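You operate a simulated robot arm through the tools that you are given. There is no shell and no other tool.

The job below is to be done with a simulated two-armed robot. You get a single attempt, and the scene is never put back.

TASK
Put one of the bulbs from the top of the window table on the red notebook there. Put the wire spool on the blue blue-dotted slate. Put the brass cap on the top of the ledger table away on the top of the pale table. Fetch the beaker from the top of the ledger table and stand it on the top of the small table. Put the small lamp on the top of the ledger table away on the right end of the packing bench. Open the middle drawer of the long table, fetch the red box and set it in the inside of the middle drawer of the long table, then shut the drawer. Pull the wall cupboard door open. Do these in any order. Set down upright: bulb, wire spool, beaker, small lamp.

Only the result counts: the job must be done as asked and must still hold three seconds after the hand-in. Knocking over, shifting, dropping, spilling or breaking anything else fails it. Lids that push on must go on centred and level and be pressed home; caps that screw on are set level and turned clockwise until they are tight.

THE ROBOT
Two 7-joint arms with two-finger parallel grippers on one trunk, on a base that moves. Base frame: it is fixed to the floor where the robot stands at the start and does not move with it; the origin is under the middle of the robot, x ahead of it, y to its left, z up; the surface under the hand at the start is at about z = 0.74. Lengths are in m, angles in degrees, forces in N, time in s.
The left shoulder is at the start at [0.02, 0.138, 1.1], the right one opposite. With the tool pointing down near the work surface each hand reaches from about 0.1 to 0.5 m from the robot's upright axis, wherever it stands, measured 20 degrees to its own side. Places, roughly: beaker [-1.75, 0.75, 0.75]; blue-dotted slate (12x9x1 cm) [0.2, 0.5, 0.7]; brass cap (4x3x3 cm) [-1.5, 0.5, 0.7]; bulb (5x5x11 cm) [0.4, -0.4, 0.8]; bulb (6x6x12 cm) [0.6, -0.1, 0.8]; inside of the middle drawer of the long table [-4.1, 1.9, 0.6]; middle drawer of the long table [-4, 1.9, 0.7]; red box (6x4x2 cm) [-1.7, 1.1, 0.7]; red notebook (8x12x2 cm) [0.4, 0.2, 0.7]; right end of the packing bench [-5.4, -0.8, 0.8]; small lamp (5x5x11 cm) [-1.7, 0.8, 0.8]; top of the pale table [-3.8, 4.6, 0.8]; top of the small table [0.6, 1.2, 0.9]; wall cupboard door [-7.2, -1.1, 1.7]; wire spool (6x5x7 cm) [0.6, 0.6, 0.8]. Payload 1.57 kg a hand.
The TCP of each hand is the grasp point between the finger pads, 0.03 m short of the fingertips. In the tool frame z runs along the fingers and y along their closing line. Largest opening 0.08 m; finger width 0.017, thickness 0.012; the body of the gripper, 0.04 by 0.082 m, starts 0.08 m behind the TCP.
Orientation is told as [roll, pitch, yaw] about the base's x, y, z axes, in that order, counted from this pose: with the fingers straight down and closing along the base's y, the tool's x points along the base's -x, its y along +y and its z along -z.

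THE INTERFACE
- The arms move only by the tool jog_arm. It takes "left_steps", "right_steps" or both (then of equal length, played together; a hand with none holds still); each is a list of rows, each a list of 3 entries, a list of its own where there are three numbers: the shift along the base's x, y, z in mm, then the turn, a rotation vector about the base's x, y, z in degrees, then the opening, from 0 (shut) to 1 (fully open). In form: [[[x, y, z], [rx, ry, rz], fingers], ...]. A call has 1 to 20 rows; each row is the pose to reach, as a shift and turn from the pose commanded when the call began. A row lasts 0.2 s, in which the tool goes at most 0.05 m and 8.6 degrees; a call with a longer step from one row to the next is refused whole, and so is a gripper value outside its range. Where a pose cannot be reached the arm comes as near as it can. A force on the tool above 40 N (or 10 N above the force at the start of the call, whichever is more), or a blocked arm, ends the call early, and 0.2 s more pass. The fingers move at their own pace (about 0.045 m/s each) and stop on an object; they squeeze with about 26 N. The grip force told is the motor's: it shows also when the fingers shut on nothing. Time passes only in rows, and 0.2 s behind the last, so rows that repeat a pose let the fingers close. The reply holds the time, the measured pose of the TCP, the force on the tool along the base axes, the opening and the grip force, in the units named above and with some noise, with the torque about the TCP (base axes, N m) and any sound that the robot's microphone picked up.
- Cameras (640 x 400 px; columns grow to the right, rows downward): "scene" is now at [0.1894, 0.0166, 1.0165]; the picture's right is [0.21, -0.98, 0.00], its down [-0.24, -0.05, -0.97] and it looks along [0.95, 0.20, -0.25] (base axes); focal length 214 px, centre (320, 200). "left" rides on the left gripper at [0.072, 0.007, -0.122] in its tool frame; the picture's right is [-0.09, 1.00, 0.00], its down [-0.84, -0.08, -0.54] and it looks along [-0.54, -0.05, 0.84] (tool axes); focal length 238 px, centre (320, 200). "right" rides on the right gripper at [0.072, -0.007, -0.122] in its tool frame; the picture's right is [0.09, 1.00, 0.00], its down [-0.84, 0.08, -0.54] and it looks along [-0.54, 0.05, 0.84] (tool axes); focal length 238 px, centre (320, 200). There is no depth. A picture from a camera that has moved, and an enlarged one, comes with that camera's place and axes in the base frame and with its lens.
- capture(camera): a new picture of that camera. No time passes.
- move_column(by): slides the trunk up (or, below 0, down) by that many m; the arms and the scene camera ride with it, the base frame stays. It gives what a move gives, with no picture.
- steer(legs): drives the robot by 1 to 6 legs, each [ahead, left, turn to the left] in m, m and degrees, along the robot's own axes; the way and the turn of a leg run together, so that a leg with both is an arc; at most 1.5 m and 180 degrees a leg. The arms and the cameras ride along, it lands a little off, and it stops where it bumps. It gives what a move gives.
- pan_tilt(pan, tilt): turns the head with the scene camera to pan (to the left, within 60 degrees either way) and tilt (down, from -29 to 69), counted from straight ahead of the robot. It gives what a move gives.
- zoom(camera, box): a new picture of the part [left, top, right, bottom] of that camera's present view, enlarged. No time passes.
- hand_in(): hands the job in; it is judged then, once.

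Places have to be worked out from the pictures, the camera data and where the tool is seen. Open the grippers and draw the arms clear of the work before you hand the job in, unless the task says otherwise.

The tools are called as a command line: name --argument value ..., lists and objects as JSON in quotes. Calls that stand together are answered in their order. jog_arm: Moves the arms, as the interface text tells. Its arguments: {"type":"object","properties":{"left_steps":{"type":"array","items":{"type":"array"}},"right_steps":{"type":"array","items":{"type":"array"}}},"required":[]} The other tools are called the same way: move_column (by) moves the trunk up or down; steer (legs) drives the base; pan_tilt (pan, tilt) turns the head that bears the scene camera; capture (camera) takes a picture; zoom (camera, box) takes an enlarged picture of a part of a camera's view; hand_in () hands the job in.

At the start:

```text
t: 0.0
left_tcp_pos: [0.2123, 0.2912, 0.9519]
left_tcp_rot: [8.6, 21.8, 3.2]
left_contact_force: [-0.3, 0.4, -0.1]
left_wrist_torque: [0.02, -0.01, -0.04]
left_finger_gap: 0.0801
left_gripper_force: 0.0
right_tcp_pos: [0.3284, -0.0231, 0.9863]
right_tcp_rot: [-0.2, 18.5, -0.1]
right_contact_force: [-0.2, -0.4, -0.1]
right_wrist_torque: [0.01, 0.0, 0.03]
right_finger_gap: 0.0802
right_gripper_force: 0.1
trunk travel left (down, up): [-0.475, 0.765]
robot x, y, heading: [0.0004, 0.0012, -0.2]
head pan, tilt (commanded): [12.0, 14.5]
```

scene: 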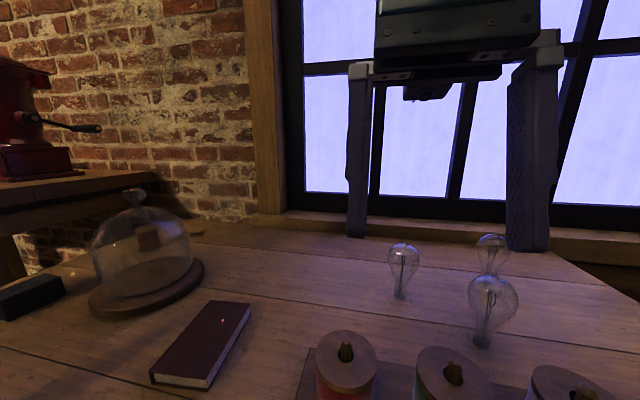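
right: 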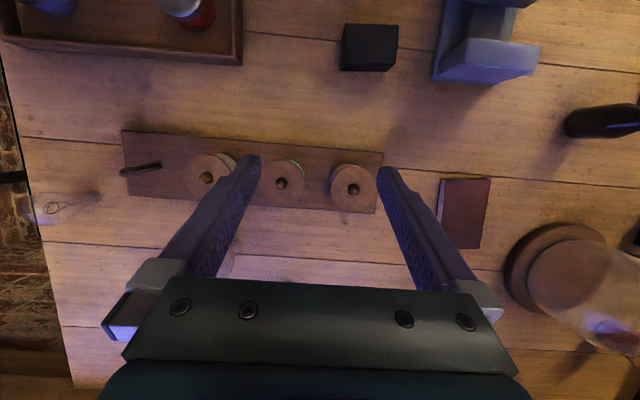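
left: 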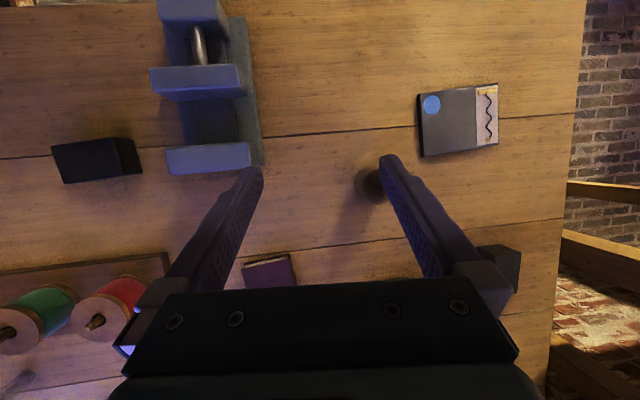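

I start by looking around from the head camera to map the window table before moving anything.

pan_tilt --pan 0 --tilt 45

```text
t: 1.0
left_tcp_pos: [0.2128, 0.2903, 0.9522]
left_tcp_rot: [8.7, 22.0, 3.2]
left_contact_force: [-0.7, -0.4, 0.0]
left_wrist_torque: [0.0, -0.02, -0.01]
left_finger_gap: 0.0799
left_gripper_force: 0.1
right_tcp_pos: [0.3285, -0.0231, 0.9853]
right_tcp_rot: [-0.4, 18.5, -0.2]
right_contact_force: [-0.4, -0.8, 0.4]
right_wrist_torque: [0.0, 0.01, -0.01]
right_finger_gap: 0.08
right_gripper_force: 0.1
trunk travel left (down, up): [-0.475, 0.765]
robot x, y, heading: [-0.0039, 0.0019, 0.0]
head pan, tilt (commanded): [0.0, 45.0]
```

I take the scene picture with the head tilted down.

capture --camera "scene"

capture --camera "left"

capture --camera "right"

```text
taken
camera scene: at [0.1794, -0.0028, 0.9689], right [0.0, -1.0, 0.0], down [-0.71, 0.0, -0.71], along [0.71, 0.0, -0.71], focal length 214 px, centre (320, 200)
```

scene: 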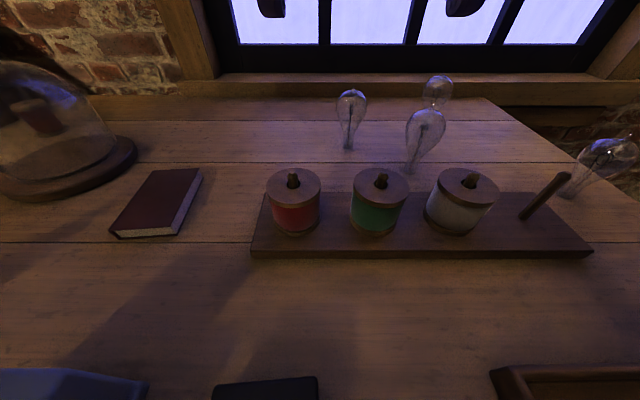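

```text
taken
camera left: at [0.1903, 0.2778, 1.0915], right [0.09, 0.99, 0.1], down [0.98, -0.1, 0.17], along [0.18, 0.09, -0.98], focal length 238 px, centre (320, 200)
```

left: 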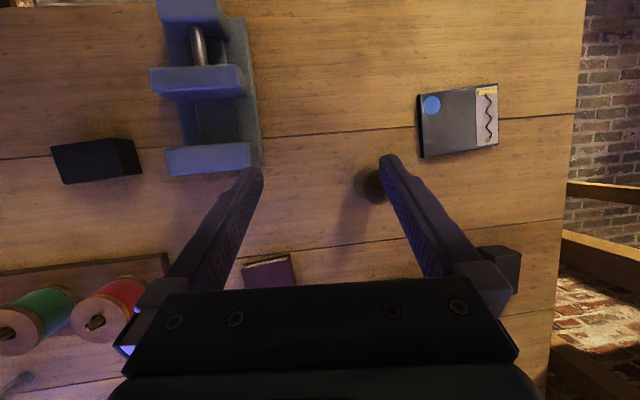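

```text
taken
camera right: at [0.2994, -0.0294, 1.1249], right [-0.09, 1.0, 0.02], down [0.97, 0.08, 0.25], along [0.25, 0.05, -0.97], focal length 238 px, centre (320, 200)
```

right: 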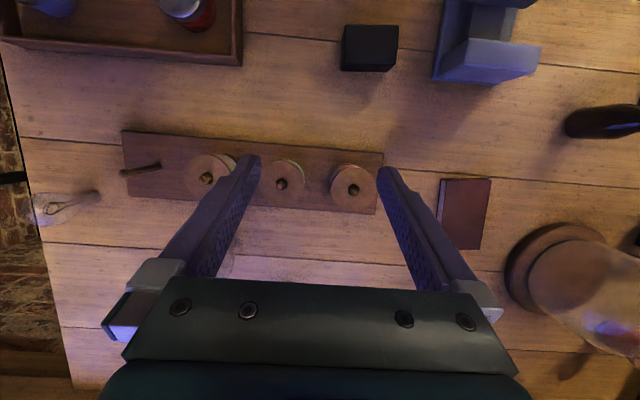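

The dome to the left seems to hold the wire spool. I pan left to see it, the slate and the small table.

pan_tilt --pan 45 --tilt 25

capture --camera "scene"

```text
t: 2.1
left_tcp_pos: [0.2129, 0.2919, 0.952]
left_tcp_rot: [8.6, 21.9, 3.2]
left_contact_force: [-1.7, -0.4, -0.8]
left_wrist_torque: [-0.01, 0.02, -0.03]
left_finger_gap: 0.0799
left_gripper_force: 0.1
right_tcp_pos: [0.328, -0.023, 0.9869]
right_tcp_rot: [-0.2, 18.5, -0.1]
right_contact_force: [0.3, -0.2, 0.0]
right_wrist_torque: [0.0, 0.01, -0.03]
right_finger_gap: 0.08
right_gripper_force: 0.1
trunk travel left (down, up): [-0.475, 0.765]
robot x, y, heading: [0.0025, -0.0023, 0.1]
head pan, tilt (commanded): [45.0, 25.0]
```

```text
taken
camera scene: at [0.1633, 0.0623, 0.9993], right [0.71, -0.71, 0.0], down [-0.3, -0.3, -0.91], along [0.64, 0.64, -0.42], focal length 214 px, centre (320, 200)
```

scene: 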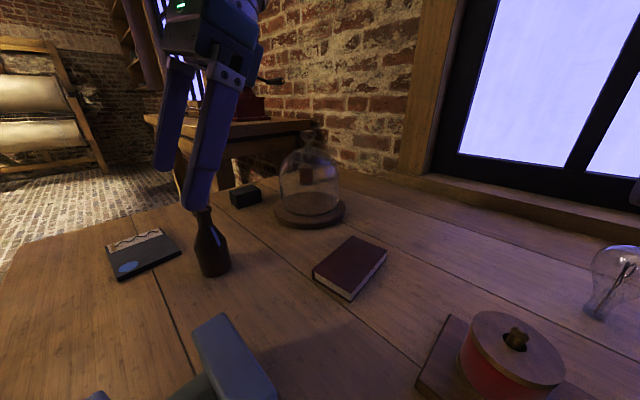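

I zoom on the bell jar and the small table.

zoom --camera "scene" --box '[250, 110, 370, 240]'

zoom --camera "scene" --box '[80, 180, 280, 310]'

```text
3.08 times, centred on (310, 175) of scene
camera zoom: at [0.1633, 0.0623, 0.9993], right [0.71, -0.71, 0.0], down [-0.3, -0.3, -0.91], along [0.64, 0.64, -0.42], focal length 660 px, centre (351, 277)
```

zoom: 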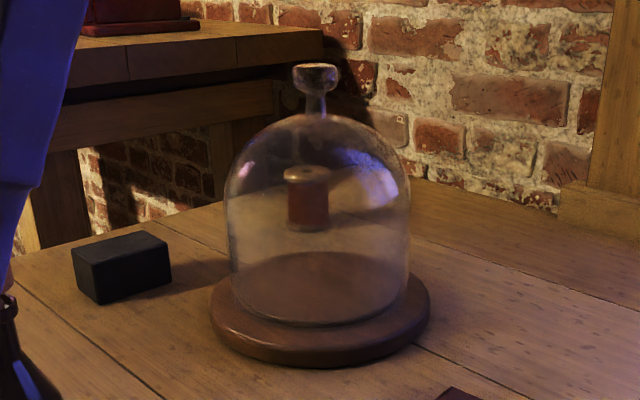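

```text
3.08 times, centred on (180, 245) of scene
camera zoom: at [0.1633, 0.0623, 0.9993], right [0.71, -0.71, 0.0], down [-0.3, -0.3, -0.91], along [0.64, 0.64, -0.42], focal length 660 px, centre (751, 62)
```

zoom: 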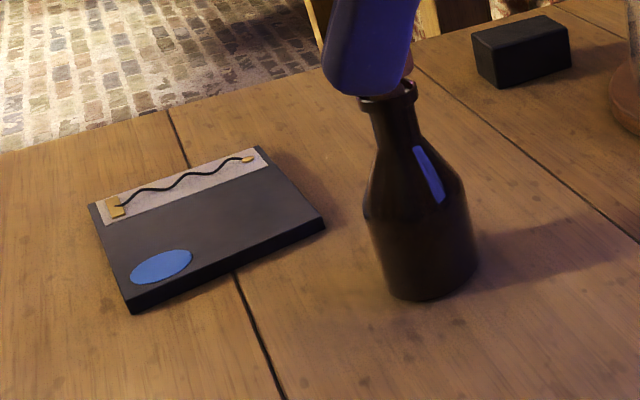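

The wire spool stands on the table behind the dome at about (0.61, 0.58). Now I look at the bulbs on the right.

pan_tilt --pan -20 --tilt 25

capture --camera "scene"

zoom --camera "scene" --box '[200, 140, 440, 290]'

```text
t: 3.4
left_tcp_pos: [0.214, 0.2913, 0.9523]
left_tcp_rot: [8.7, 21.9, 3.2]
left_contact_force: [0.4, -0.5, -0.1]
left_wrist_torque: [0.01, 0.02, 0.0]
left_finger_gap: 0.0798
left_gripper_force: 0.1
right_tcp_pos: [0.3273, -0.0239, 0.9854]
right_tcp_rot: [-0.2, 18.5, -0.2]
right_contact_force: [0.2, -0.5, 0.5]
right_wrist_torque: [0.01, 0.0, 0.03]
right_finger_gap: 0.0803
right_gripper_force: 0.1
trunk travel left (down, up): [-0.475, 0.765]
robot x, y, heading: [-0.0002, 0.0008, 0.1]
head pan, tilt (commanded): [-20.0, 25.0]
```

```text
taken
camera scene: at [0.1847, -0.0342, 0.9994], right [-0.34, -0.94, 0.0], down [-0.4, 0.14, -0.91], along [0.85, -0.31, -0.42], focal length 214 px, centre (320, 200)
```

scene: 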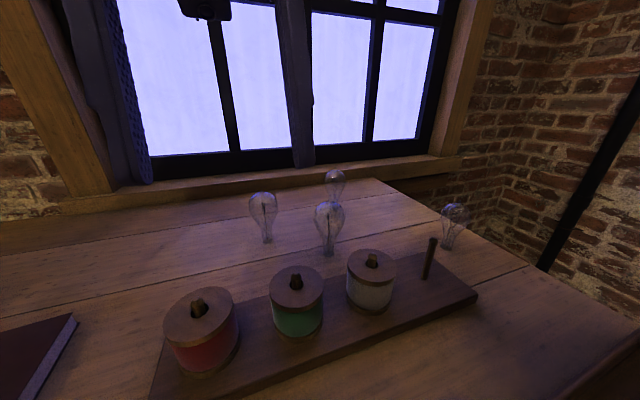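

```text
2.67 times, centred on (320, 215) of scene
camera zoom: at [0.1847, -0.0342, 0.9994], right [-0.34, -0.94, 0.0], down [-0.4, 0.14, -0.91], along [0.85, -0.31, -0.42], focal length 572 px, centre (320, 160)
```

zoom: 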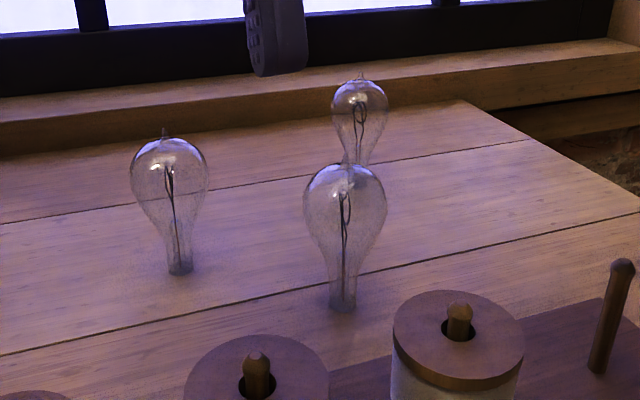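

Four bulbs are standing; bulb A is at about (0.558, -0.057). I tilt the head all the way down to see where the table's front edge is relative to the robot.

pan_tilt --pan 0 --tilt 69

capture --camera "scene"

pan_tilt --pan 60 --tilt 55

capture --camera "scene"

pan_tilt --pan -60 --tilt 55

capture --camera "scene"

```text
t: 4.5
left_tcp_pos: [0.212, 0.2906, 0.9525]
left_tcp_rot: [8.6, 21.9, 3.1]
left_contact_force: [-0.8, 0.1, -0.1]
left_wrist_torque: [-0.02, -0.02, 0.01]
left_finger_gap: 0.0801
left_gripper_force: 0.1
right_tcp_pos: [0.3281, -0.0229, 0.9867]
right_tcp_rot: [-0.2, 18.6, -0.2]
right_contact_force: [0.6, -0.7, -0.2]
right_wrist_torque: [0.03, -0.01, -0.01]
right_finger_gap: 0.08
right_gripper_force: 0.1
trunk travel left (down, up): [-0.475, 0.765]
robot x, y, heading: [-0.0021, 0.0011, 0.1]
head pan, tilt (commanded): [0.0, 68.8]
```

```text
taken
camera scene: at [0.154, -0.0028, 0.94], right [0.0, -1.0, 0.0], down [-0.93, 0.0, -0.36], along [0.36, 0.0, -0.93], focal length 214 px, centre (320, 200)
```

scene: 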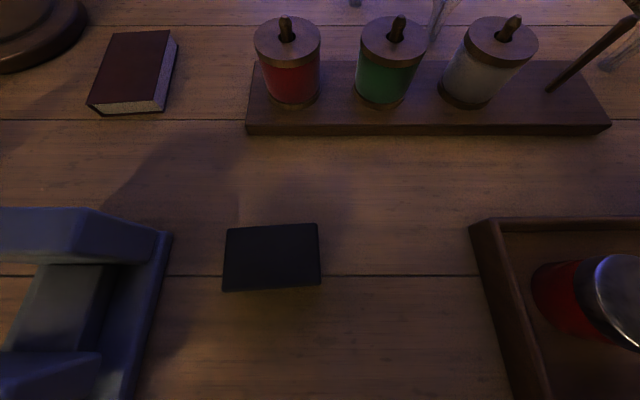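

```text
t: 5.8
left_tcp_pos: [0.212, 0.2907, 0.9525]
left_tcp_rot: [8.7, 21.9, 3.3]
left_contact_force: [-0.9, 0.0, -0.2]
left_wrist_torque: [0.02, -0.01, -0.01]
left_finger_gap: 0.08
left_gripper_force: 0.2
right_tcp_pos: [0.3279, -0.0224, 0.9857]
right_tcp_rot: [-0.1, 18.6, -0.2]
right_contact_force: [-0.7, -0.1, 0.0]
right_wrist_torque: [-0.01, 0.0, 0.02]
right_finger_gap: 0.0799
right_gripper_force: 0.0
trunk travel left (down, up): [-0.475, 0.765]
robot x, y, heading: [-0.0011, 0.0013, -0.1]
head pan, tilt (commanded): [60.0, 55.0]
```

```text
taken
camera scene: at [0.1341, 0.0596, 0.9554], right [0.87, -0.5, 0.0], down [-0.41, -0.71, -0.57], along [0.29, 0.5, -0.82], focal length 214 px, centre (320, 200)
```

scene: 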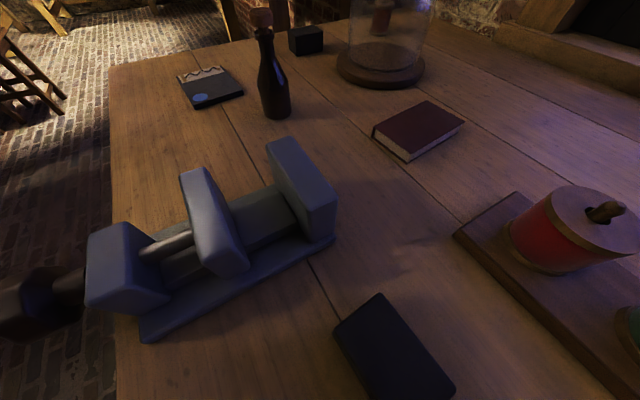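

```text
t: 7.8
left_tcp_pos: [0.2127, 0.2904, 0.951]
left_tcp_rot: [8.7, 21.9, 3.2]
left_contact_force: [0.0, 0.2, -0.1]
left_wrist_torque: [0.0, 0.01, -0.05]
left_finger_gap: 0.0801
left_gripper_force: 0.1
right_tcp_pos: [0.3282, -0.0232, 0.9863]
right_tcp_rot: [-0.2, 18.5, -0.1]
right_contact_force: [0.6, -0.2, 0.9]
right_wrist_torque: [0.02, 0.02, 0.04]
right_finger_gap: 0.08
right_gripper_force: 0.1
trunk travel left (down, up): [-0.475, 0.765]
robot x, y, heading: [-0.0003, -0.0011, 0.2]
head pan, tilt (commanded): [-60.0, 55.0]
```

```text
taken
camera scene: at [0.1341, -0.0652, 0.9554], right [-0.87, -0.5, 0.0], down [-0.41, 0.71, -0.57], along [0.29, -0.5, -0.82], focal length 214 px, centre (320, 200)
```

scene: 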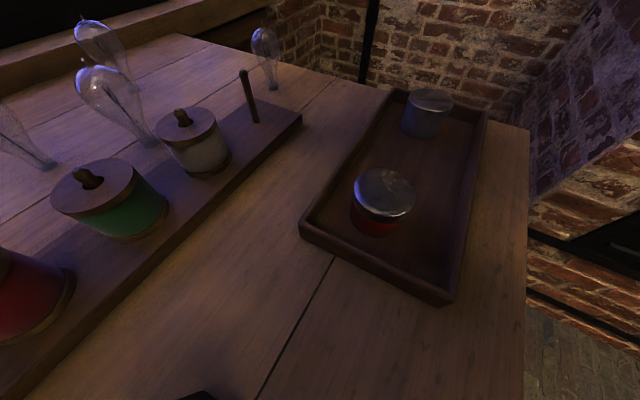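

Table's front edge is at about x = -0.01, so I need to know how the robot's base and column stand relative to it. I turn the left wrist camera back toward the robot to see its body.

jog_arm --left_steps '[[[20, 10, 20], [0, 8, 0], 1], [[40, 20, 40], [0, 16, 0], 1], [[60, 30, 60], [0, 24, 0], 1], [[80, 40, 80], [0, 32, 0], 1], [[80, 40, 80], [0, 40, 0], 1], [[80, 40, 80], [0, 40, 0], 1]]'

capture --camera "left"

```text
t: 8.4
left_tcp_pos: [0.1903, 0.3377, 0.9362]
left_tcp_rot: [-1.4, 45.4, 11.7]
left_contact_force: [-0.1, 0.2, 0.1]
left_wrist_torque: [0.03, 0.01, 0.01]
left_finger_gap: 0.0799
left_gripper_force: 0.0
right_tcp_pos: [0.3275, -0.0232, 0.9859]
right_tcp_rot: [-0.2, 18.6, -0.2]
right_contact_force: [0.5, -0.9, 0.2]
right_wrist_torque: [0.0, -0.01, -0.02]
right_finger_gap: 0.0796
right_gripper_force: 0.0
trunk travel left (down, up): [-0.475, 0.765]
robot x, y, heading: [0.0002, -0.001, -0.1]
head pan, tilt (commanded): [-60.0, 55.0]
stopped in row 2 (left hand): the arm was blocked; the commanded pose is now the measured one
```

```text
taken
camera left: at [0.2218, 0.355, 1.0733], right [-0.16, 0.98, -0.08], down [0.97, 0.14, -0.21], along [-0.2, -0.11, -0.97], focal length 238 px, centre (320, 200)
```

left: 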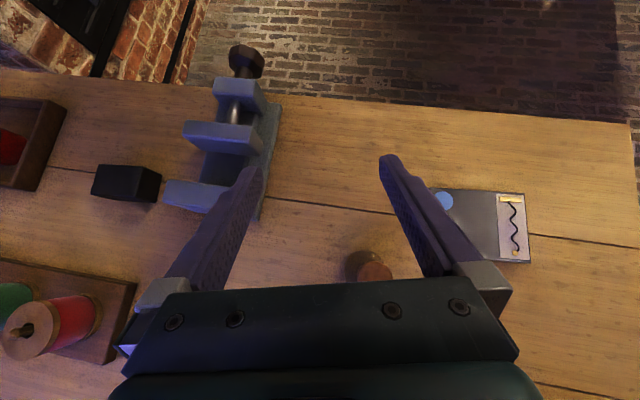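

No column shows near the origin in that view, and the arm hit a limit. I return both arms to a straight-down posture above the table before going on.

jog_arm --left_steps '[[[0, -5, 10], [1, -7.5, -2], 1], [[10, -10, 20], [2, -15, -4], 1], [[20, -20, 30], [3, -22.5, -6], 1], [[20, -30, 40], [4, -30, -8], 1], [[20, -40, 50], [5, -37.5, -10], 1], [[20, -50, 60], [6, -45.1, -11.6], 1], [[20, -50, 60], [6, -45.1, -11.6], 1]]' --right_steps '[[[0, -10, 0], [0, -4, 0], 1], [[0, -20, 0], [0, -8, 0], 1], [[0, -30, 0], [0, -12, 0], 1], [[0, -40, 0], [0, -16, 0], 1], [[0, -50, 0], [0, -18.6, 0], 1], [[0, -60, 0], [0, -18.6, 0], 1], [[0, -60, 0], [0, -18.6, 0], 1]]'

```text
t: 9.6
left_tcp_pos: [0.181, 0.3076, 0.9474]
left_tcp_rot: [1.2, 22.5, 4.1]
left_contact_force: [0.4, 0.5, -0.2]
left_wrist_torque: [0.03, 0.0, 0.0]
left_finger_gap: 0.08
left_gripper_force: 0.1
right_tcp_pos: [0.3261, -0.0685, 0.9801]
right_tcp_rot: [-0.6, 1.7, 0.4]
right_contact_force: [-0.3, -0.8, -1.1]
right_wrist_torque: [0.0, 0.03, 0.03]
right_finger_gap: 0.0801
right_gripper_force: 0.1
trunk travel left (down, up): [-0.475, 0.765]
robot x, y, heading: [0.0007, 0.0023, 0.2]
head pan, tilt (commanded): [-60.0, 55.0]
stopped in row 5 (left hand): the arm was blocked; the commanded pose is now the measured one
```

The left arm hit a limit because it is folded close in. I extend it forward first and then straighten the wrist.

jog_arm --left_steps '[[[30, -5, 5], [0, 0, 0], 1], [[60, -10, 10], [0, -4, 0], 1], [[90, -15, 20], [0, -8, -1], 1], [[120, -20, 30], [-0.5, -12, -2], 1], [[150, -25, 30], [-1, -17, -3], 1], [[150, -25, 30], [-1, -22, -4], 1], [[150, -25, 30], [-1, -22, -4], 1]]'

```text
t: 11.2
left_tcp_pos: [0.33, 0.283, 0.9678]
left_tcp_rot: [-0.1, 2.7, -0.2]
left_contact_force: [0.5, -0.2, 0.3]
left_wrist_torque: [0.01, 0.03, -0.01]
left_finger_gap: 0.0799
left_gripper_force: 0.1
right_tcp_pos: [0.3253, -0.0676, 0.9802]
right_tcp_rot: [-0.6, 1.7, 0.3]
right_contact_force: [1.3, 0.3, -0.1]
right_wrist_torque: [-0.02, 0.01, 0.02]
right_finger_gap: 0.0801
right_gripper_force: 0.2
trunk travel left (down, up): [-0.475, 0.765]
robot x, y, heading: [0.001, -0.0001, -0.3]
head pan, tilt (commanded): [-60.0, 55.0]
```

Both hands now point down. I raise the trunk for clearance, then test how far the base can go forward by a small step.

move_column --by 0.12

steer --legs '[[0.05, 0, 0]]'

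```text
t: 12.7
left_tcp_pos: [0.3276, 0.2841, 1.0868]
left_tcp_rot: [-0.1, 2.9, 0.1]
left_contact_force: [0.1, 0.2, -0.6]
left_wrist_torque: [-0.02, 0.02, 0.04]
left_finger_gap: 0.08
left_gripper_force: 0.0
right_tcp_pos: [0.3249, -0.0681, 1.1]
right_tcp_rot: [-0.6, 1.6, 0.3]
right_contact_force: [-0.1, -0.7, -0.3]
right_wrist_torque: [0.0, -0.03, 0.02]
right_finger_gap: 0.0798
right_gripper_force: 0.1
trunk travel left (down, up): [-0.595, 0.645]
robot x, y, heading: [0.0001, 0.0014, 0.1]
head pan, tilt (commanded): [-60.0, 55.0]
```

```text
t: 13.7
left_tcp_pos: [0.3757, 0.2853, 1.0875]
left_tcp_rot: [0.0, 3.0, 0.0]
left_contact_force: [0.4, 0.1, -0.1]
left_wrist_torque: [0.0, -0.02, -0.03]
left_finger_gap: 0.0798
left_gripper_force: 0.1
right_tcp_pos: [0.376, -0.0666, 1.0999]
right_tcp_rot: [-0.7, 1.7, 0.4]
right_contact_force: [-0.4, -0.4, 0.7]
right_wrist_torque: [-0.03, 0.01, 0.02]
right_finger_gap: 0.0801
right_gripper_force: 0.2
trunk travel left (down, up): [-0.595, 0.645]
robot x, y, heading: [0.0526, 0.0032, -0.0]
head pan, tilt (commanded): [-60.0, 55.0]
```

No bump; the base moved 5 cm ahead. I go another 10 cm.

steer --legs '[[0.1, 0, 0]]'

pan_tilt --pan -10 --tilt 40

capture --camera "scene"

capture --camera "right"

```text
t: 14.8
left_tcp_pos: [0.4772, 0.2849, 1.0862]
left_tcp_rot: [-0.1, 3.0, 0.1]
left_contact_force: [-0.5, 0.6, 1.0]
left_wrist_torque: [0.01, 0.01, -0.03]
left_finger_gap: 0.0798
left_gripper_force: 0.0
right_tcp_pos: [0.4763, -0.067, 1.1012]
right_tcp_rot: [-0.6, 1.7, 0.3]
right_contact_force: [0.5, -0.3, 0.1]
right_wrist_torque: [0.0, -0.03, 0.0]
right_finger_gap: 0.08
right_gripper_force: 0.1
trunk travel left (down, up): [-0.595, 0.645]
robot x, y, heading: [0.1493, -0.0011, 0.1]
head pan, tilt (commanded): [-60.0, 55.0]
```

```text
t: 16.0
left_tcp_pos: [0.4773, 0.2845, 1.0858]
left_tcp_rot: [-0.2, 3.2, 0.3]
left_contact_force: [0.2, 0.3, -0.8]
left_wrist_torque: [-0.02, 0.0, 0.01]
left_finger_gap: 0.0797
left_gripper_force: 0.0
right_tcp_pos: [0.4761, -0.0674, 1.1]
right_tcp_rot: [-0.6, 1.7, 0.3]
right_contact_force: [-0.4, 0.5, -0.1]
right_wrist_torque: [0.02, 0.03, -0.01]
right_finger_gap: 0.0801
right_gripper_force: 0.0
trunk travel left (down, up): [-0.595, 0.645]
robot x, y, heading: [0.1534, 0.0023, -0.1]
head pan, tilt (commanded): [-10.0, 40.0]
```

```text
taken
camera scene: at [0.3323, -0.0178, 1.096], right [-0.17, -0.98, 0.0], down [-0.63, 0.11, -0.77], along [0.75, -0.13, -0.64], focal length 214 px, centre (320, 200)
```

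scene: 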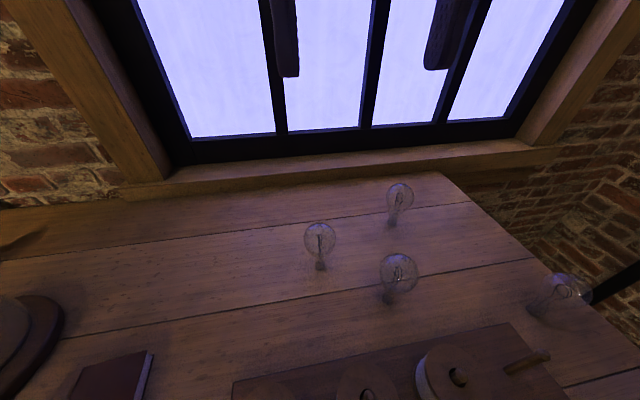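

```text
taken
camera right: at [0.4087, -0.0739, 1.2249], right [-0.1, 1.0, -0.01], down [0.85, 0.09, 0.52], along [0.51, 0.04, -0.86], focal length 238 px, centre (320, 200)
```

right: 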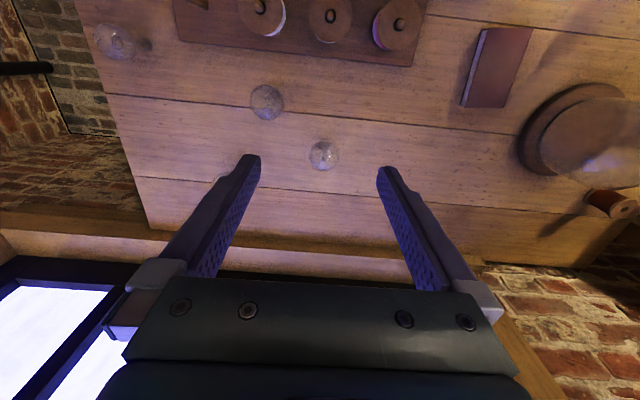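

The robot now stands at x≈0.15. Bulb A sits at about (0.553, -0.057), the notebook centre at about (0.388, 0.208) with its top near z≈0.76. I bring the right hand above bulb A and check alignment.

jog_arm --right_steps '[[[25, 3, 0], [0.6, -1.7, -0.3], 1], [[50, 7, -20], [0.6, -1.7, -0.3], 1], [[77, 10, -50], [0.6, -1.7, -0.3], 1], [[77, 10, -90], [0.6, -1.7, -0.3], 1], [[77, 10, -125], [0.6, -1.7, -0.3], 1], [[77, 10, -160], [0.6, -1.7, -0.3], 1], [[77, 10, -160], [0.6, -1.7, -0.3], 1]]'

capture --camera "right"

capture --camera "scene"

```text
t: 17.6
left_tcp_pos: [0.4771, 0.2843, 1.0869]
left_tcp_rot: [0.0, 3.0, 0.1]
left_contact_force: [-0.3, -0.4, 0.8]
left_wrist_torque: [-0.01, 0.03, 0.03]
left_finger_gap: 0.08
left_gripper_force: 0.1
right_tcp_pos: [0.5542, -0.058, 0.9399]
right_tcp_rot: [0.0, -0.1, 0.1]
right_contact_force: [-0.6, 0.4, -0.2]
right_wrist_torque: [0.0, 0.03, 0.01]
right_finger_gap: 0.0803
right_gripper_force: 0.1
trunk travel left (down, up): [-0.595, 0.645]
robot x, y, heading: [0.1518, 0.0015, 0.1]
head pan, tilt (commanded): [-10.0, 40.0]
```

```text
taken
camera right: at [0.4823, -0.0647, 1.0626], right [-0.09, 1.0, 0.0], down [0.84, 0.08, 0.54], along [0.54, 0.05, -0.84], focal length 238 px, centre (320, 200)
```

right: 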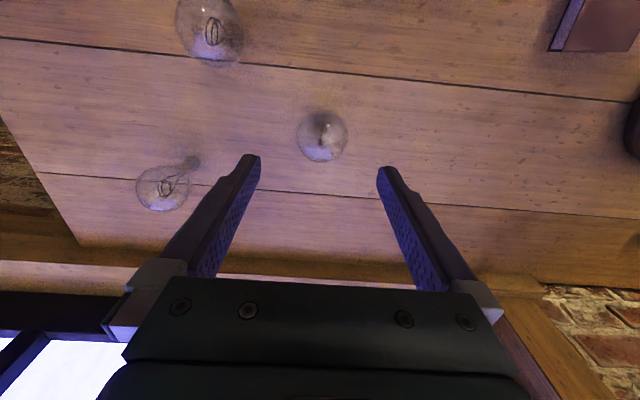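

```text
taken
camera scene: at [0.3323, -0.0177, 1.0961], right [-0.17, -0.98, 0.0], down [-0.63, 0.11, -0.77], along [0.75, -0.13, -0.64], focal length 214 px, centre (320, 200)
```

scene: 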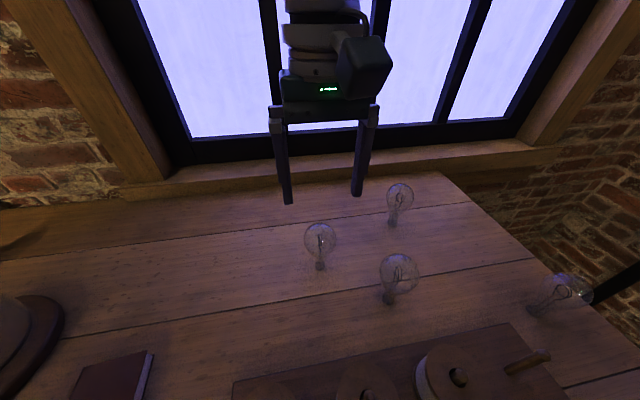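

Bulb A is centred between the fingers (predicted pixel (320,134), seen (321,136)); its globe centre is at about z 0.822. I descend to z≈0.825 and close.

jog_arm --right_steps '[[[0, 0, -30], [0, 0, 0], 1], [[0, 0, -60], [0, 0, 0], 1], [[0, 0, -90], [0, 0, 0], 1], [[0, 0, -115], [0, 0, 0], 1], [[0, 0, -115], [0, 0, 0], 1]]'

capture --camera "right"

zoom --camera "scene" --box '[240, 160, 420, 300]'

```text
t: 18.8
left_tcp_pos: [0.4772, 0.2853, 1.0858]
left_tcp_rot: [0.0, 3.0, 0.1]
left_contact_force: [0.9, -0.6, -0.1]
left_wrist_torque: [0.01, 0.01, -0.02]
left_finger_gap: 0.0801
left_gripper_force: 0.1
right_tcp_pos: [0.5524, -0.0591, 0.8246]
right_tcp_rot: [0.1, 0.0, 0.0]
right_contact_force: [0.3, -0.1, -0.1]
right_wrist_torque: [0.01, -0.02, 0.03]
right_finger_gap: 0.0799
right_gripper_force: 0.1
trunk travel left (down, up): [-0.595, 0.645]
robot x, y, heading: [0.1515, 0.002, 0.1]
head pan, tilt (commanded): [-10.0, 40.0]
```

```text
taken
camera right: at [0.4816, -0.0652, 0.9476], right [-0.09, 1.0, 0.0], down [0.84, 0.08, 0.54], along [0.54, 0.05, -0.84], focal length 238 px, centre (320, 200)
```

right: 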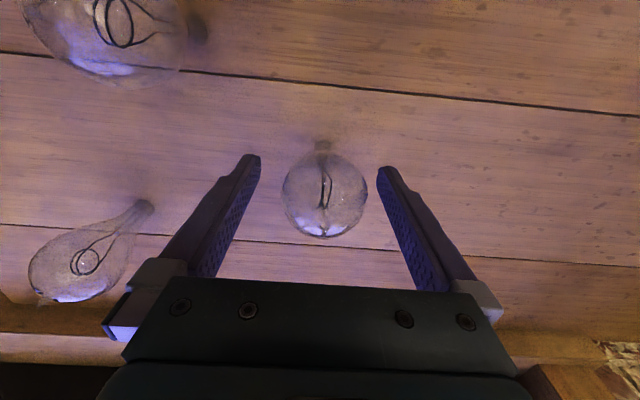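

```text
2.86 times, centred on (330, 230) of scene
camera zoom: at [0.3323, -0.0177, 1.0961], right [-0.17, -0.98, 0.0], down [-0.63, 0.11, -0.77], along [0.75, -0.13, -0.64], focal length 613 px, centre (291, 114)
```

zoom: 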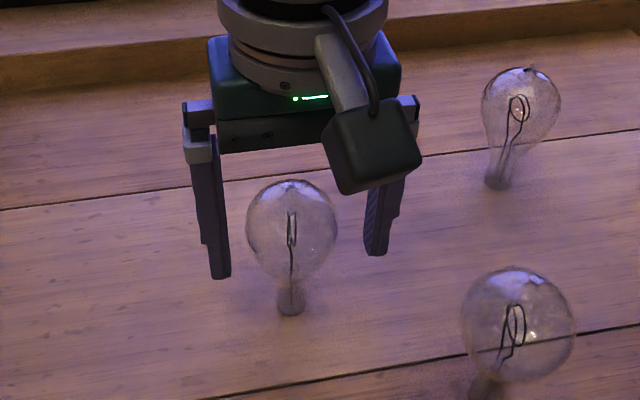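

The bulb is within 2–3 mm of the hand's centre. I shift 2 mm to the left and close the fingers on the globe.

jog_arm --right_steps '[[[1, 2, 0], [0, 0, 0], 1], [[1, 2, 0], [0, 0, 0], 0.7], [[1, 2, 0], [0, 0, 0], 0.4], [[1, 2, 0], [0, 0, 0], 0.2], [[1, 2, 0], [0, 0, 0], 0.2]]'

capture --camera "right"

```text
t: 20.0
left_tcp_pos: [0.4779, 0.2848, 1.0872]
left_tcp_rot: [0.0, 3.0, 0.1]
left_contact_force: [-0.1, 0.6, 0.1]
left_wrist_torque: [0.01, -0.01, 0.0]
left_finger_gap: 0.0801
left_gripper_force: 0.2
right_tcp_pos: [0.5545, -0.0561, 0.8254]
right_tcp_rot: [-0.1, 0.0, 0.1]
right_contact_force: [-0.3, 0.2, -0.7]
right_wrist_torque: [0.01, -0.01, 0.02]
right_finger_gap: 0.0523
right_gripper_force: 25.3
trunk travel left (down, up): [-0.595, 0.645]
robot x, y, heading: [0.1506, -0.0011, -0.1]
head pan, tilt (commanded): [-10.0, 40.0]
```

```text
taken
camera right: at [0.4828, -0.0631, 0.9479], right [-0.09, 1.0, 0.0], down [0.84, 0.08, 0.54], along [0.54, 0.05, -0.84], focal length 238 px, centre (320, 200)
```

right: 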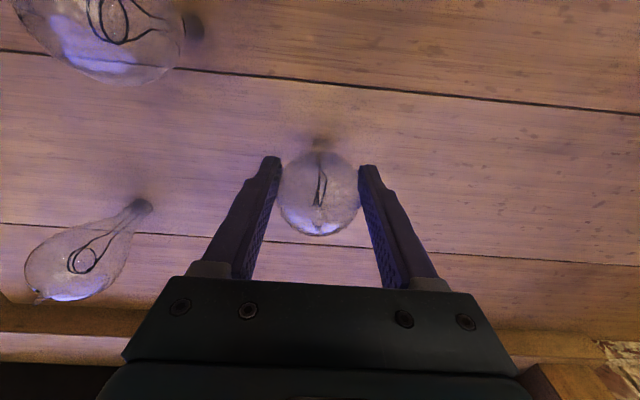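

Gripped at 52 mm with 25 N. I lift the bulb straight up and check it.

jog_arm --right_steps '[[[0, 0, 10], [0, 0, 0], 0.2], [[0, 0, 30], [0, 0, 0], 0.2], [[0, 0, 60], [0, 0, 0], 0.2], [[0, 0, 90], [0, 0, 0], 0.2], [[0, 0, 120], [0, 0, 0], 0.2], [[0, 0, 150], [0, 0, 0], 0.2], [[0, 0, 150], [0, 0, 0], 0.2]]'

capture --camera "right"

capture --camera "scene"

```text
t: 21.6
left_tcp_pos: [0.4773, 0.2845, 1.0866]
left_tcp_rot: [0.1, 3.0, 0.1]
left_contact_force: [0.5, -0.5, 0.2]
left_wrist_torque: [-0.02, -0.01, 0.0]
left_finger_gap: 0.0801
left_gripper_force: 0.1
right_tcp_pos: [0.5537, -0.0558, 0.9756]
right_tcp_rot: [0.0, 0.0, -0.1]
right_contact_force: [1.0, -0.4, 0.7]
right_wrist_torque: [0.0, 0.01, 0.02]
right_finger_gap: 0.016
right_gripper_force: 0.1
trunk travel left (down, up): [-0.595, 0.645]
robot x, y, heading: [0.1522, -0.0004, 0.1]
head pan, tilt (commanded): [-10.0, 40.0]
```

```text
taken
camera right: at [0.483, -0.0632, 1.0984], right [-0.09, 1.0, 0.0], down [0.84, 0.08, 0.54], along [0.54, 0.05, -0.84], focal length 238 px, centre (320, 200)
```

right: 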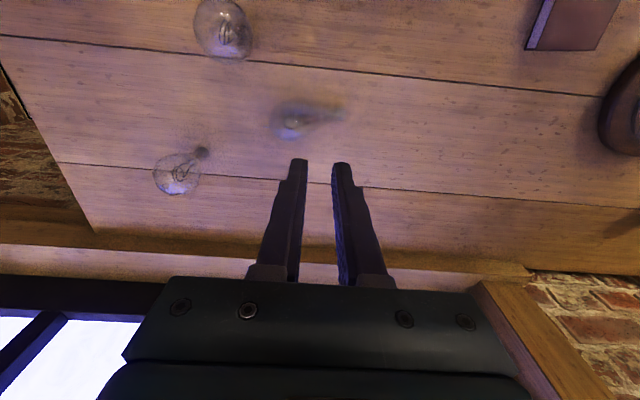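

```text
taken
camera scene: at [0.3323, -0.0177, 1.096], right [-0.17, -0.98, 0.0], down [-0.63, 0.11, -0.77], along [0.75, -0.13, -0.64], focal length 214 px, centre (320, 200)
```

scene: 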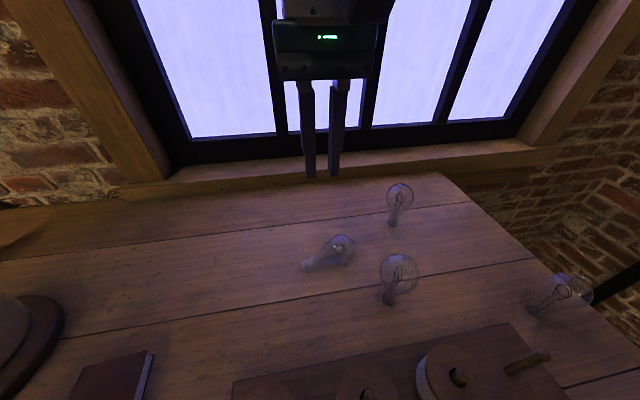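

The bulb slipped out of the grip during the lift and now lies on the table. I check whether it is whole and whether it is still rolling before doing anything else.

zoom --camera "scene" --box '[240, 180, 420, 300]'

zoom --camera "right" --box '[220, 60, 420, 180]'

```text
3.33 times, centred on (330, 240) of scene
camera zoom: at [0.3323, -0.0177, 1.096], right [-0.17, -0.98, 0.0], down [-0.63, 0.11, -0.77], along [0.75, -0.13, -0.64], focal length 715 px, centre (287, 67)
```

zoom: 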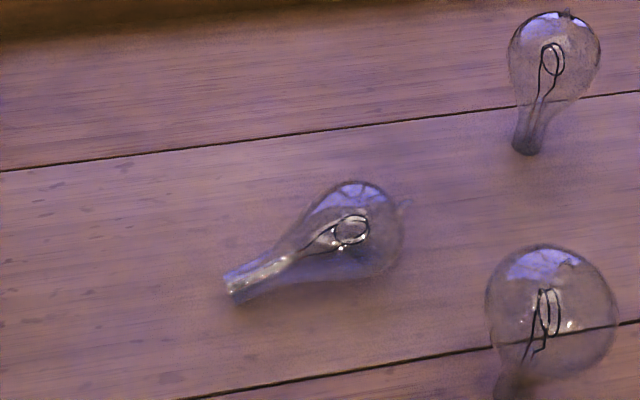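

```text
3.20 times, centred on (320, 120) of right
camera zoom: at [0.483, -0.0632, 1.0984], right [-0.09, 1.0, 0.0], down [0.84, 0.08, 0.54], along [0.54, 0.05, -0.84], focal length 763 px, centre (320, 456)
```

zoom: 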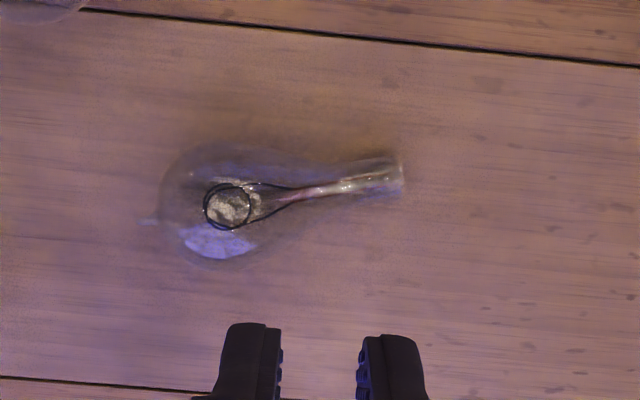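

The bulb is unbroken, lying with its neck toward +y at about (0.557, -0.02) and its globe near (0.57, -0.094). I raise the right hand a bit and let time pass to see whether the bulb is at rest.

jog_arm --right_steps '[[[0, 0, 20], [0, 0, 0], 0.2], [[0, 0, 40], [0, 0, 0], 0.5], [[0, 0, 60], [0, 0, 0], 1], [[0, 0, 60], [0, 0, 0], 1], [[0, 0, 60], [0, 0, 0], 1]]'

zoom --camera "right" --box '[220, 40, 420, 165]'

zoom --camera "scene" --box '[240, 180, 420, 300]'

```text
t: 22.8
left_tcp_pos: [0.4772, 0.2849, 1.0861]
left_tcp_rot: [0.0, 3.1, 0.1]
left_contact_force: [0.4, 0.3, 0.7]
left_wrist_torque: [0.01, 0.01, -0.04]
left_finger_gap: 0.0799
left_gripper_force: 0.0
right_tcp_pos: [0.5555, -0.056, 1.0358]
right_tcp_rot: [0.0, -0.1, -0.1]
right_contact_force: [-1.1, 0.1, -0.3]
right_wrist_torque: [-0.01, -0.01, -0.04]
right_finger_gap: 0.0801
right_gripper_force: 0.0
trunk travel left (down, up): [-0.595, 0.645]
robot x, y, heading: [0.1492, -0.0025, 0.0]
head pan, tilt (commanded): [-10.0, 40.0]
```

```text
3.20 times, centred on (320, 102) of right
camera zoom: at [0.4829, -0.0631, 1.1584], right [-0.09, 1.0, 0.0], down [0.84, 0.08, 0.54], along [0.54, 0.05, -0.84], focal length 763 px, centre (320, 512)
```

zoom: 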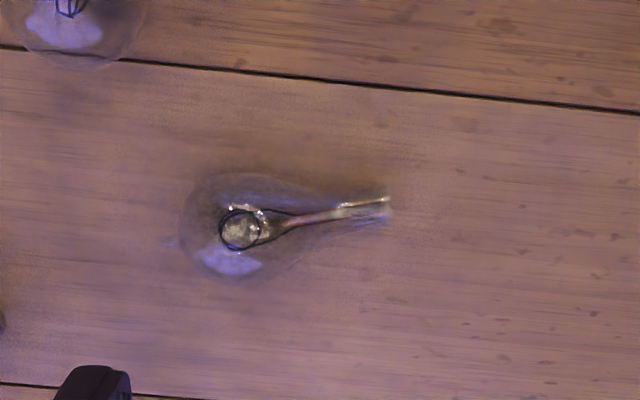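

```text
3.33 times, centred on (330, 240) of scene
camera zoom: at [0.3323, -0.0177, 1.0961], right [-0.17, -0.98, 0.0], down [-0.63, 0.11, -0.77], along [0.75, -0.13, -0.64], focal length 715 px, centre (287, 67)
```

zoom: 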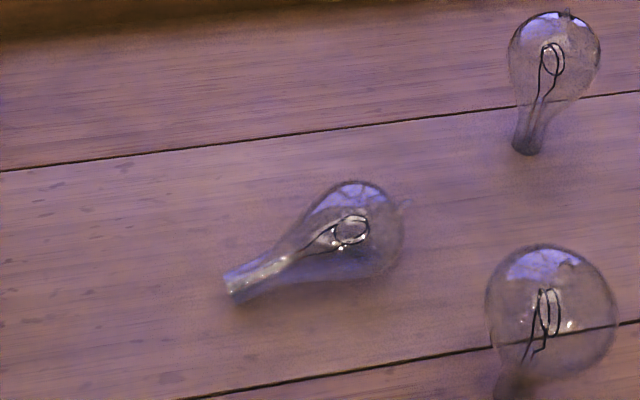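

The bulb is at rest, neck end at about (0.557, -0.024), globe centre at (0.568, -0.095). I will grip it by the neck and right it, so first I test in the air whether the right wrist can yaw about 99°.

jog_arm --right_steps '[[[0, 0, 0], [0, 0, 8.2], 1], [[0, 0, 0], [0, 0, 16.4], 1], [[0, 0, 0], [0, 0, 24.6], 1], [[0, 0, 0], [0, 0, 32.8], 1], [[0, 0, 0], [0, 0, 41], 1], [[0, 0, 0], [0, 0, 49.2], 1], [[0, 0, 0], [0, 0, 57.4], 1], [[0, 0, 0], [0, 0, 65.6], 1], [[0, 0, 0], [0, 0, 73.8], 1], [[0, 0, 0], [0, 0, 82], 1], [[0, 0, 0], [0, 0, 90.2], 1], [[0, 0, 0], [0, 0, 98.4], 1], [[0, 0, 0], [0, 0, 98.4], 1]]'

```text
t: 25.6
left_tcp_pos: [0.4767, 0.2834, 1.086]
left_tcp_rot: [-0.1, 3.1, 0.1]
left_contact_force: [0.1, -0.1, -0.3]
left_wrist_torque: [0.05, -0.05, 0.05]
left_finger_gap: 0.0801
left_gripper_force: 0.1
right_tcp_pos: [0.4466, -0.0674, 1.0178]
right_tcp_rot: [-10.0, 1.6, 85.5]
right_contact_force: [-0.9, -0.2, -0.6]
right_wrist_torque: [0.0, -0.01, 0.0]
right_finger_gap: 0.0799
right_gripper_force: 0.1
right hand out of reach, approached as far as the arm can: row 7, 8, 9, 10, 11, 12, 13
trunk travel left (down, up): [-0.595, 0.645]
robot x, y, heading: [0.1547, -0.0034, 0.2]
head pan, tilt (commanded): [-10.0, 40.0]
```

Yaw beyond about 50° relative to the robot is out of reach at this distance. So I will turn the base about 50° left and shift it, making the wrist angle easier; first I bring the wrist back to about 40° yaw.

jog_arm --right_steps '[[[0, 0, 5], [1.03, 1.38, -7.58], 1], [[0, 0, 10], [2.07, 2.77, -15.2], 1], [[0, 0, 15], [3.1, 4.15, -22.75], 1], [[0, 0, 20], [4.13, 5.53, -30.3], 1], [[0, 0, 25], [5.17, 6.92, -37.9], 1], [[0, 0, 30], [6.2, 8.3, -45.5], 1], [[0, 0, 30], [6.2, 8.3, -45.5], 1]]'

```text
t: 27.2
left_tcp_pos: [0.4778, 0.2851, 1.0862]
left_tcp_rot: [-0.1, 3.1, 0.0]
left_contact_force: [-0.3, -0.7, 1.3]
left_wrist_torque: [0.01, 0.01, 0.0]
left_finger_gap: 0.08
left_gripper_force: 0.1
right_tcp_pos: [0.4491, -0.0681, 1.0494]
right_tcp_rot: [-0.2, -0.2, 39.6]
right_contact_force: [-0.2, -0.1, 0.3]
right_wrist_torque: [-0.01, -0.01, 0.02]
right_finger_gap: 0.0803
right_gripper_force: 0.0
trunk travel left (down, up): [-0.595, 0.645]
robot x, y, heading: [0.1492, -0.0002, 0.0]
head pan, tilt (commanded): [-10.0, 40.0]
```

Now I move the base to about (0.2, -0.13) and then turn it left, in small legs.

steer --legs '[[0.05, -0.13, 0]]'

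steer --legs '[[0, 0, 45]]'

pan_tilt --pan -25 --tilt 50

capture --camera "scene"

capture --camera "right"

```text
t: 28.5
left_tcp_pos: [0.5273, 0.1554, 1.0868]
left_tcp_rot: [0.1, 2.9, 0.0]
left_contact_force: [-0.5, -0.8, -1.0]
left_wrist_torque: [0.0, -0.02, 0.0]
left_finger_gap: 0.0802
left_gripper_force: 0.1
right_tcp_pos: [0.4984, -0.1972, 1.0505]
right_tcp_rot: [-0.2, -0.2, 39.7]
right_contact_force: [-0.2, -0.6, 0.8]
right_wrist_torque: [-0.03, -0.02, 0.02]
right_finger_gap: 0.0801
right_gripper_force: 0.0
trunk travel left (down, up): [-0.595, 0.645]
robot x, y, heading: [0.1991, -0.1306, -0.2]
head pan, tilt (commanded): [-10.0, 40.0]
```

```text
t: 31.0
left_tcp_pos: [0.2278, 0.3037, 1.0861]
left_tcp_rot: [-0.1, 3.1, 45.4]
left_contact_force: [0.4, -0.3, -0.3]
left_wrist_torque: [0.04, 0.01, 0.0]
left_finger_gap: 0.08
left_gripper_force: 0.1
right_tcp_pos: [0.4591, 0.0356, 1.0487]
right_tcp_rot: [-0.1, -0.2, 85.1]
right_contact_force: [-0.4, 0.6, 0.5]
right_wrist_torque: [-0.02, 0.0, 0.02]
right_finger_gap: 0.0801
right_gripper_force: 0.0
trunk travel left (down, up): [-0.595, 0.645]
robot x, y, heading: [0.1982, -0.1309, 45.3]
head pan, tilt (commanded): [-10.0, 40.0]
```

```text
t: 31.7
left_tcp_pos: [0.2276, 0.3033, 1.0872]
left_tcp_rot: [0.1, 3.1, 45.5]
left_contact_force: [0.3, -1.0, 0.6]
left_wrist_torque: [-0.01, 0.0, -0.05]
left_finger_gap: 0.0797
left_gripper_force: 0.1
right_tcp_pos: [0.4591, 0.0356, 1.0497]
right_tcp_rot: [-0.1, -0.2, 85.0]
right_contact_force: [-0.2, -0.4, -0.4]
right_wrist_torque: [0.0, 0.01, 0.01]
right_finger_gap: 0.0802
right_gripper_force: 0.1
trunk travel left (down, up): [-0.595, 0.645]
robot x, y, heading: [0.1988, -0.1257, 45.4]
head pan, tilt (commanded): [-25.0, 50.0]
```

```text
taken
camera scene: at [0.3413, -0.0345, 1.0819], right [0.35, -0.94, 0.0], down [-0.72, -0.27, -0.64], along [0.6, 0.22, -0.77], focal length 214 px, centre (320, 200)
```

scene: 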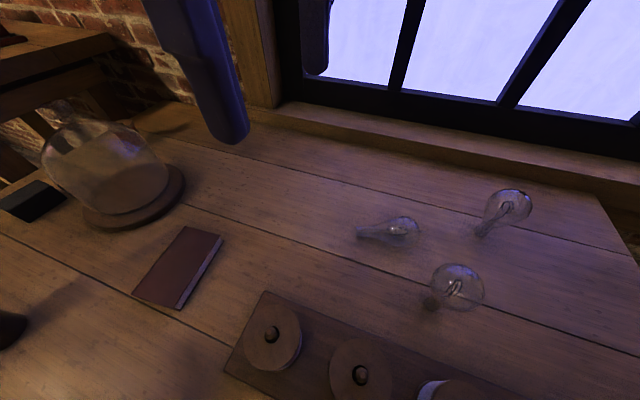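

```text
taken
camera right: at [0.4596, -0.0374, 1.1721], right [-1.0, -0.01, 0.0], down [-0.01, 0.84, 0.54], along [0.0, 0.54, -0.84], focal length 238 px, centre (320, 200)
```

right: 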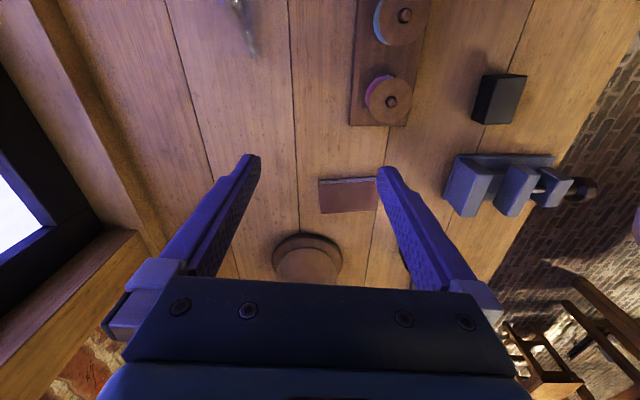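

The base turned without bumping and the right hand is at yaw 85°. I bring it above the bulb's neck, yawed 98.7° and tilted 20° over the globe, and check the view.

jog_arm --right_steps '[[[20, -18, -10], [4, 0.1, 2.7], 1], [[40, -36, -30], [8, 0.3, 5.4], 1], [[60, -54, -60], [12.1, 0.4, 8.1], 1], [[80, -72, -90], [16.1, 0.6, 10.8], 1], [[101, -89, -120], [20.1, 0.7, 13.55], 1], [[101, -89, -150], [20.1, 0.7, 13.55], 1], [[101, -89, -150], [20.1, 0.7, 13.55], 1]]'

capture --camera "right"

capture --camera "scene"

```text
t: 33.3
left_tcp_pos: [0.2286, 0.3032, 1.0855]
left_tcp_rot: [-0.1, 3.1, 45.5]
left_contact_force: [0.8, -0.3, 0.0]
left_wrist_torque: [0.01, -0.03, -0.01]
left_finger_gap: 0.0797
left_gripper_force: 0.0
right_tcp_pos: [0.5599, -0.0523, 0.9]
right_tcp_rot: [-0.3, -20.3, 98.7]
right_contact_force: [0.0, -0.2, 0.4]
right_wrist_torque: [0.04, 0.03, 0.02]
right_finger_gap: 0.0798
right_gripper_force: 0.1
right hand out of reach, approached as far as the arm can: row 5
trunk travel left (down, up): [-0.595, 0.645]
robot x, y, heading: [0.2024, -0.1275, 45.1]
head pan, tilt (commanded): [-25.0, 50.0]
```

```text
taken
camera right: at [0.5845, -0.1604, 0.9909], right [-0.97, -0.24, -0.04], down [-0.17, 0.58, 0.8], along [-0.17, 0.78, -0.6], focal length 238 px, centre (320, 200)
```

right: 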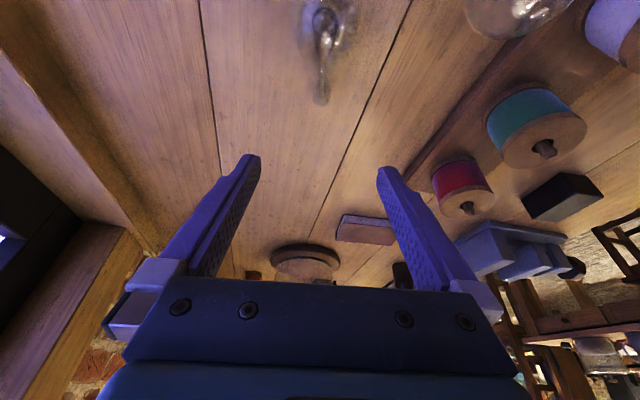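

```text
taken
camera scene: at [0.3416, -0.0342, 1.082], right [0.35, -0.94, 0.0], down [-0.72, -0.27, -0.64], along [0.6, 0.22, -0.77], focal length 214 px, centre (320, 200)
```

scene: 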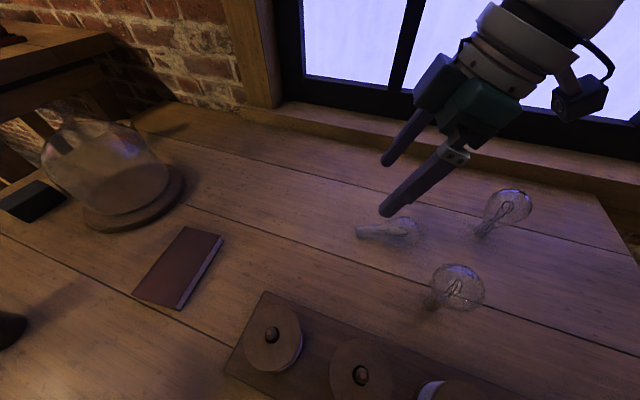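

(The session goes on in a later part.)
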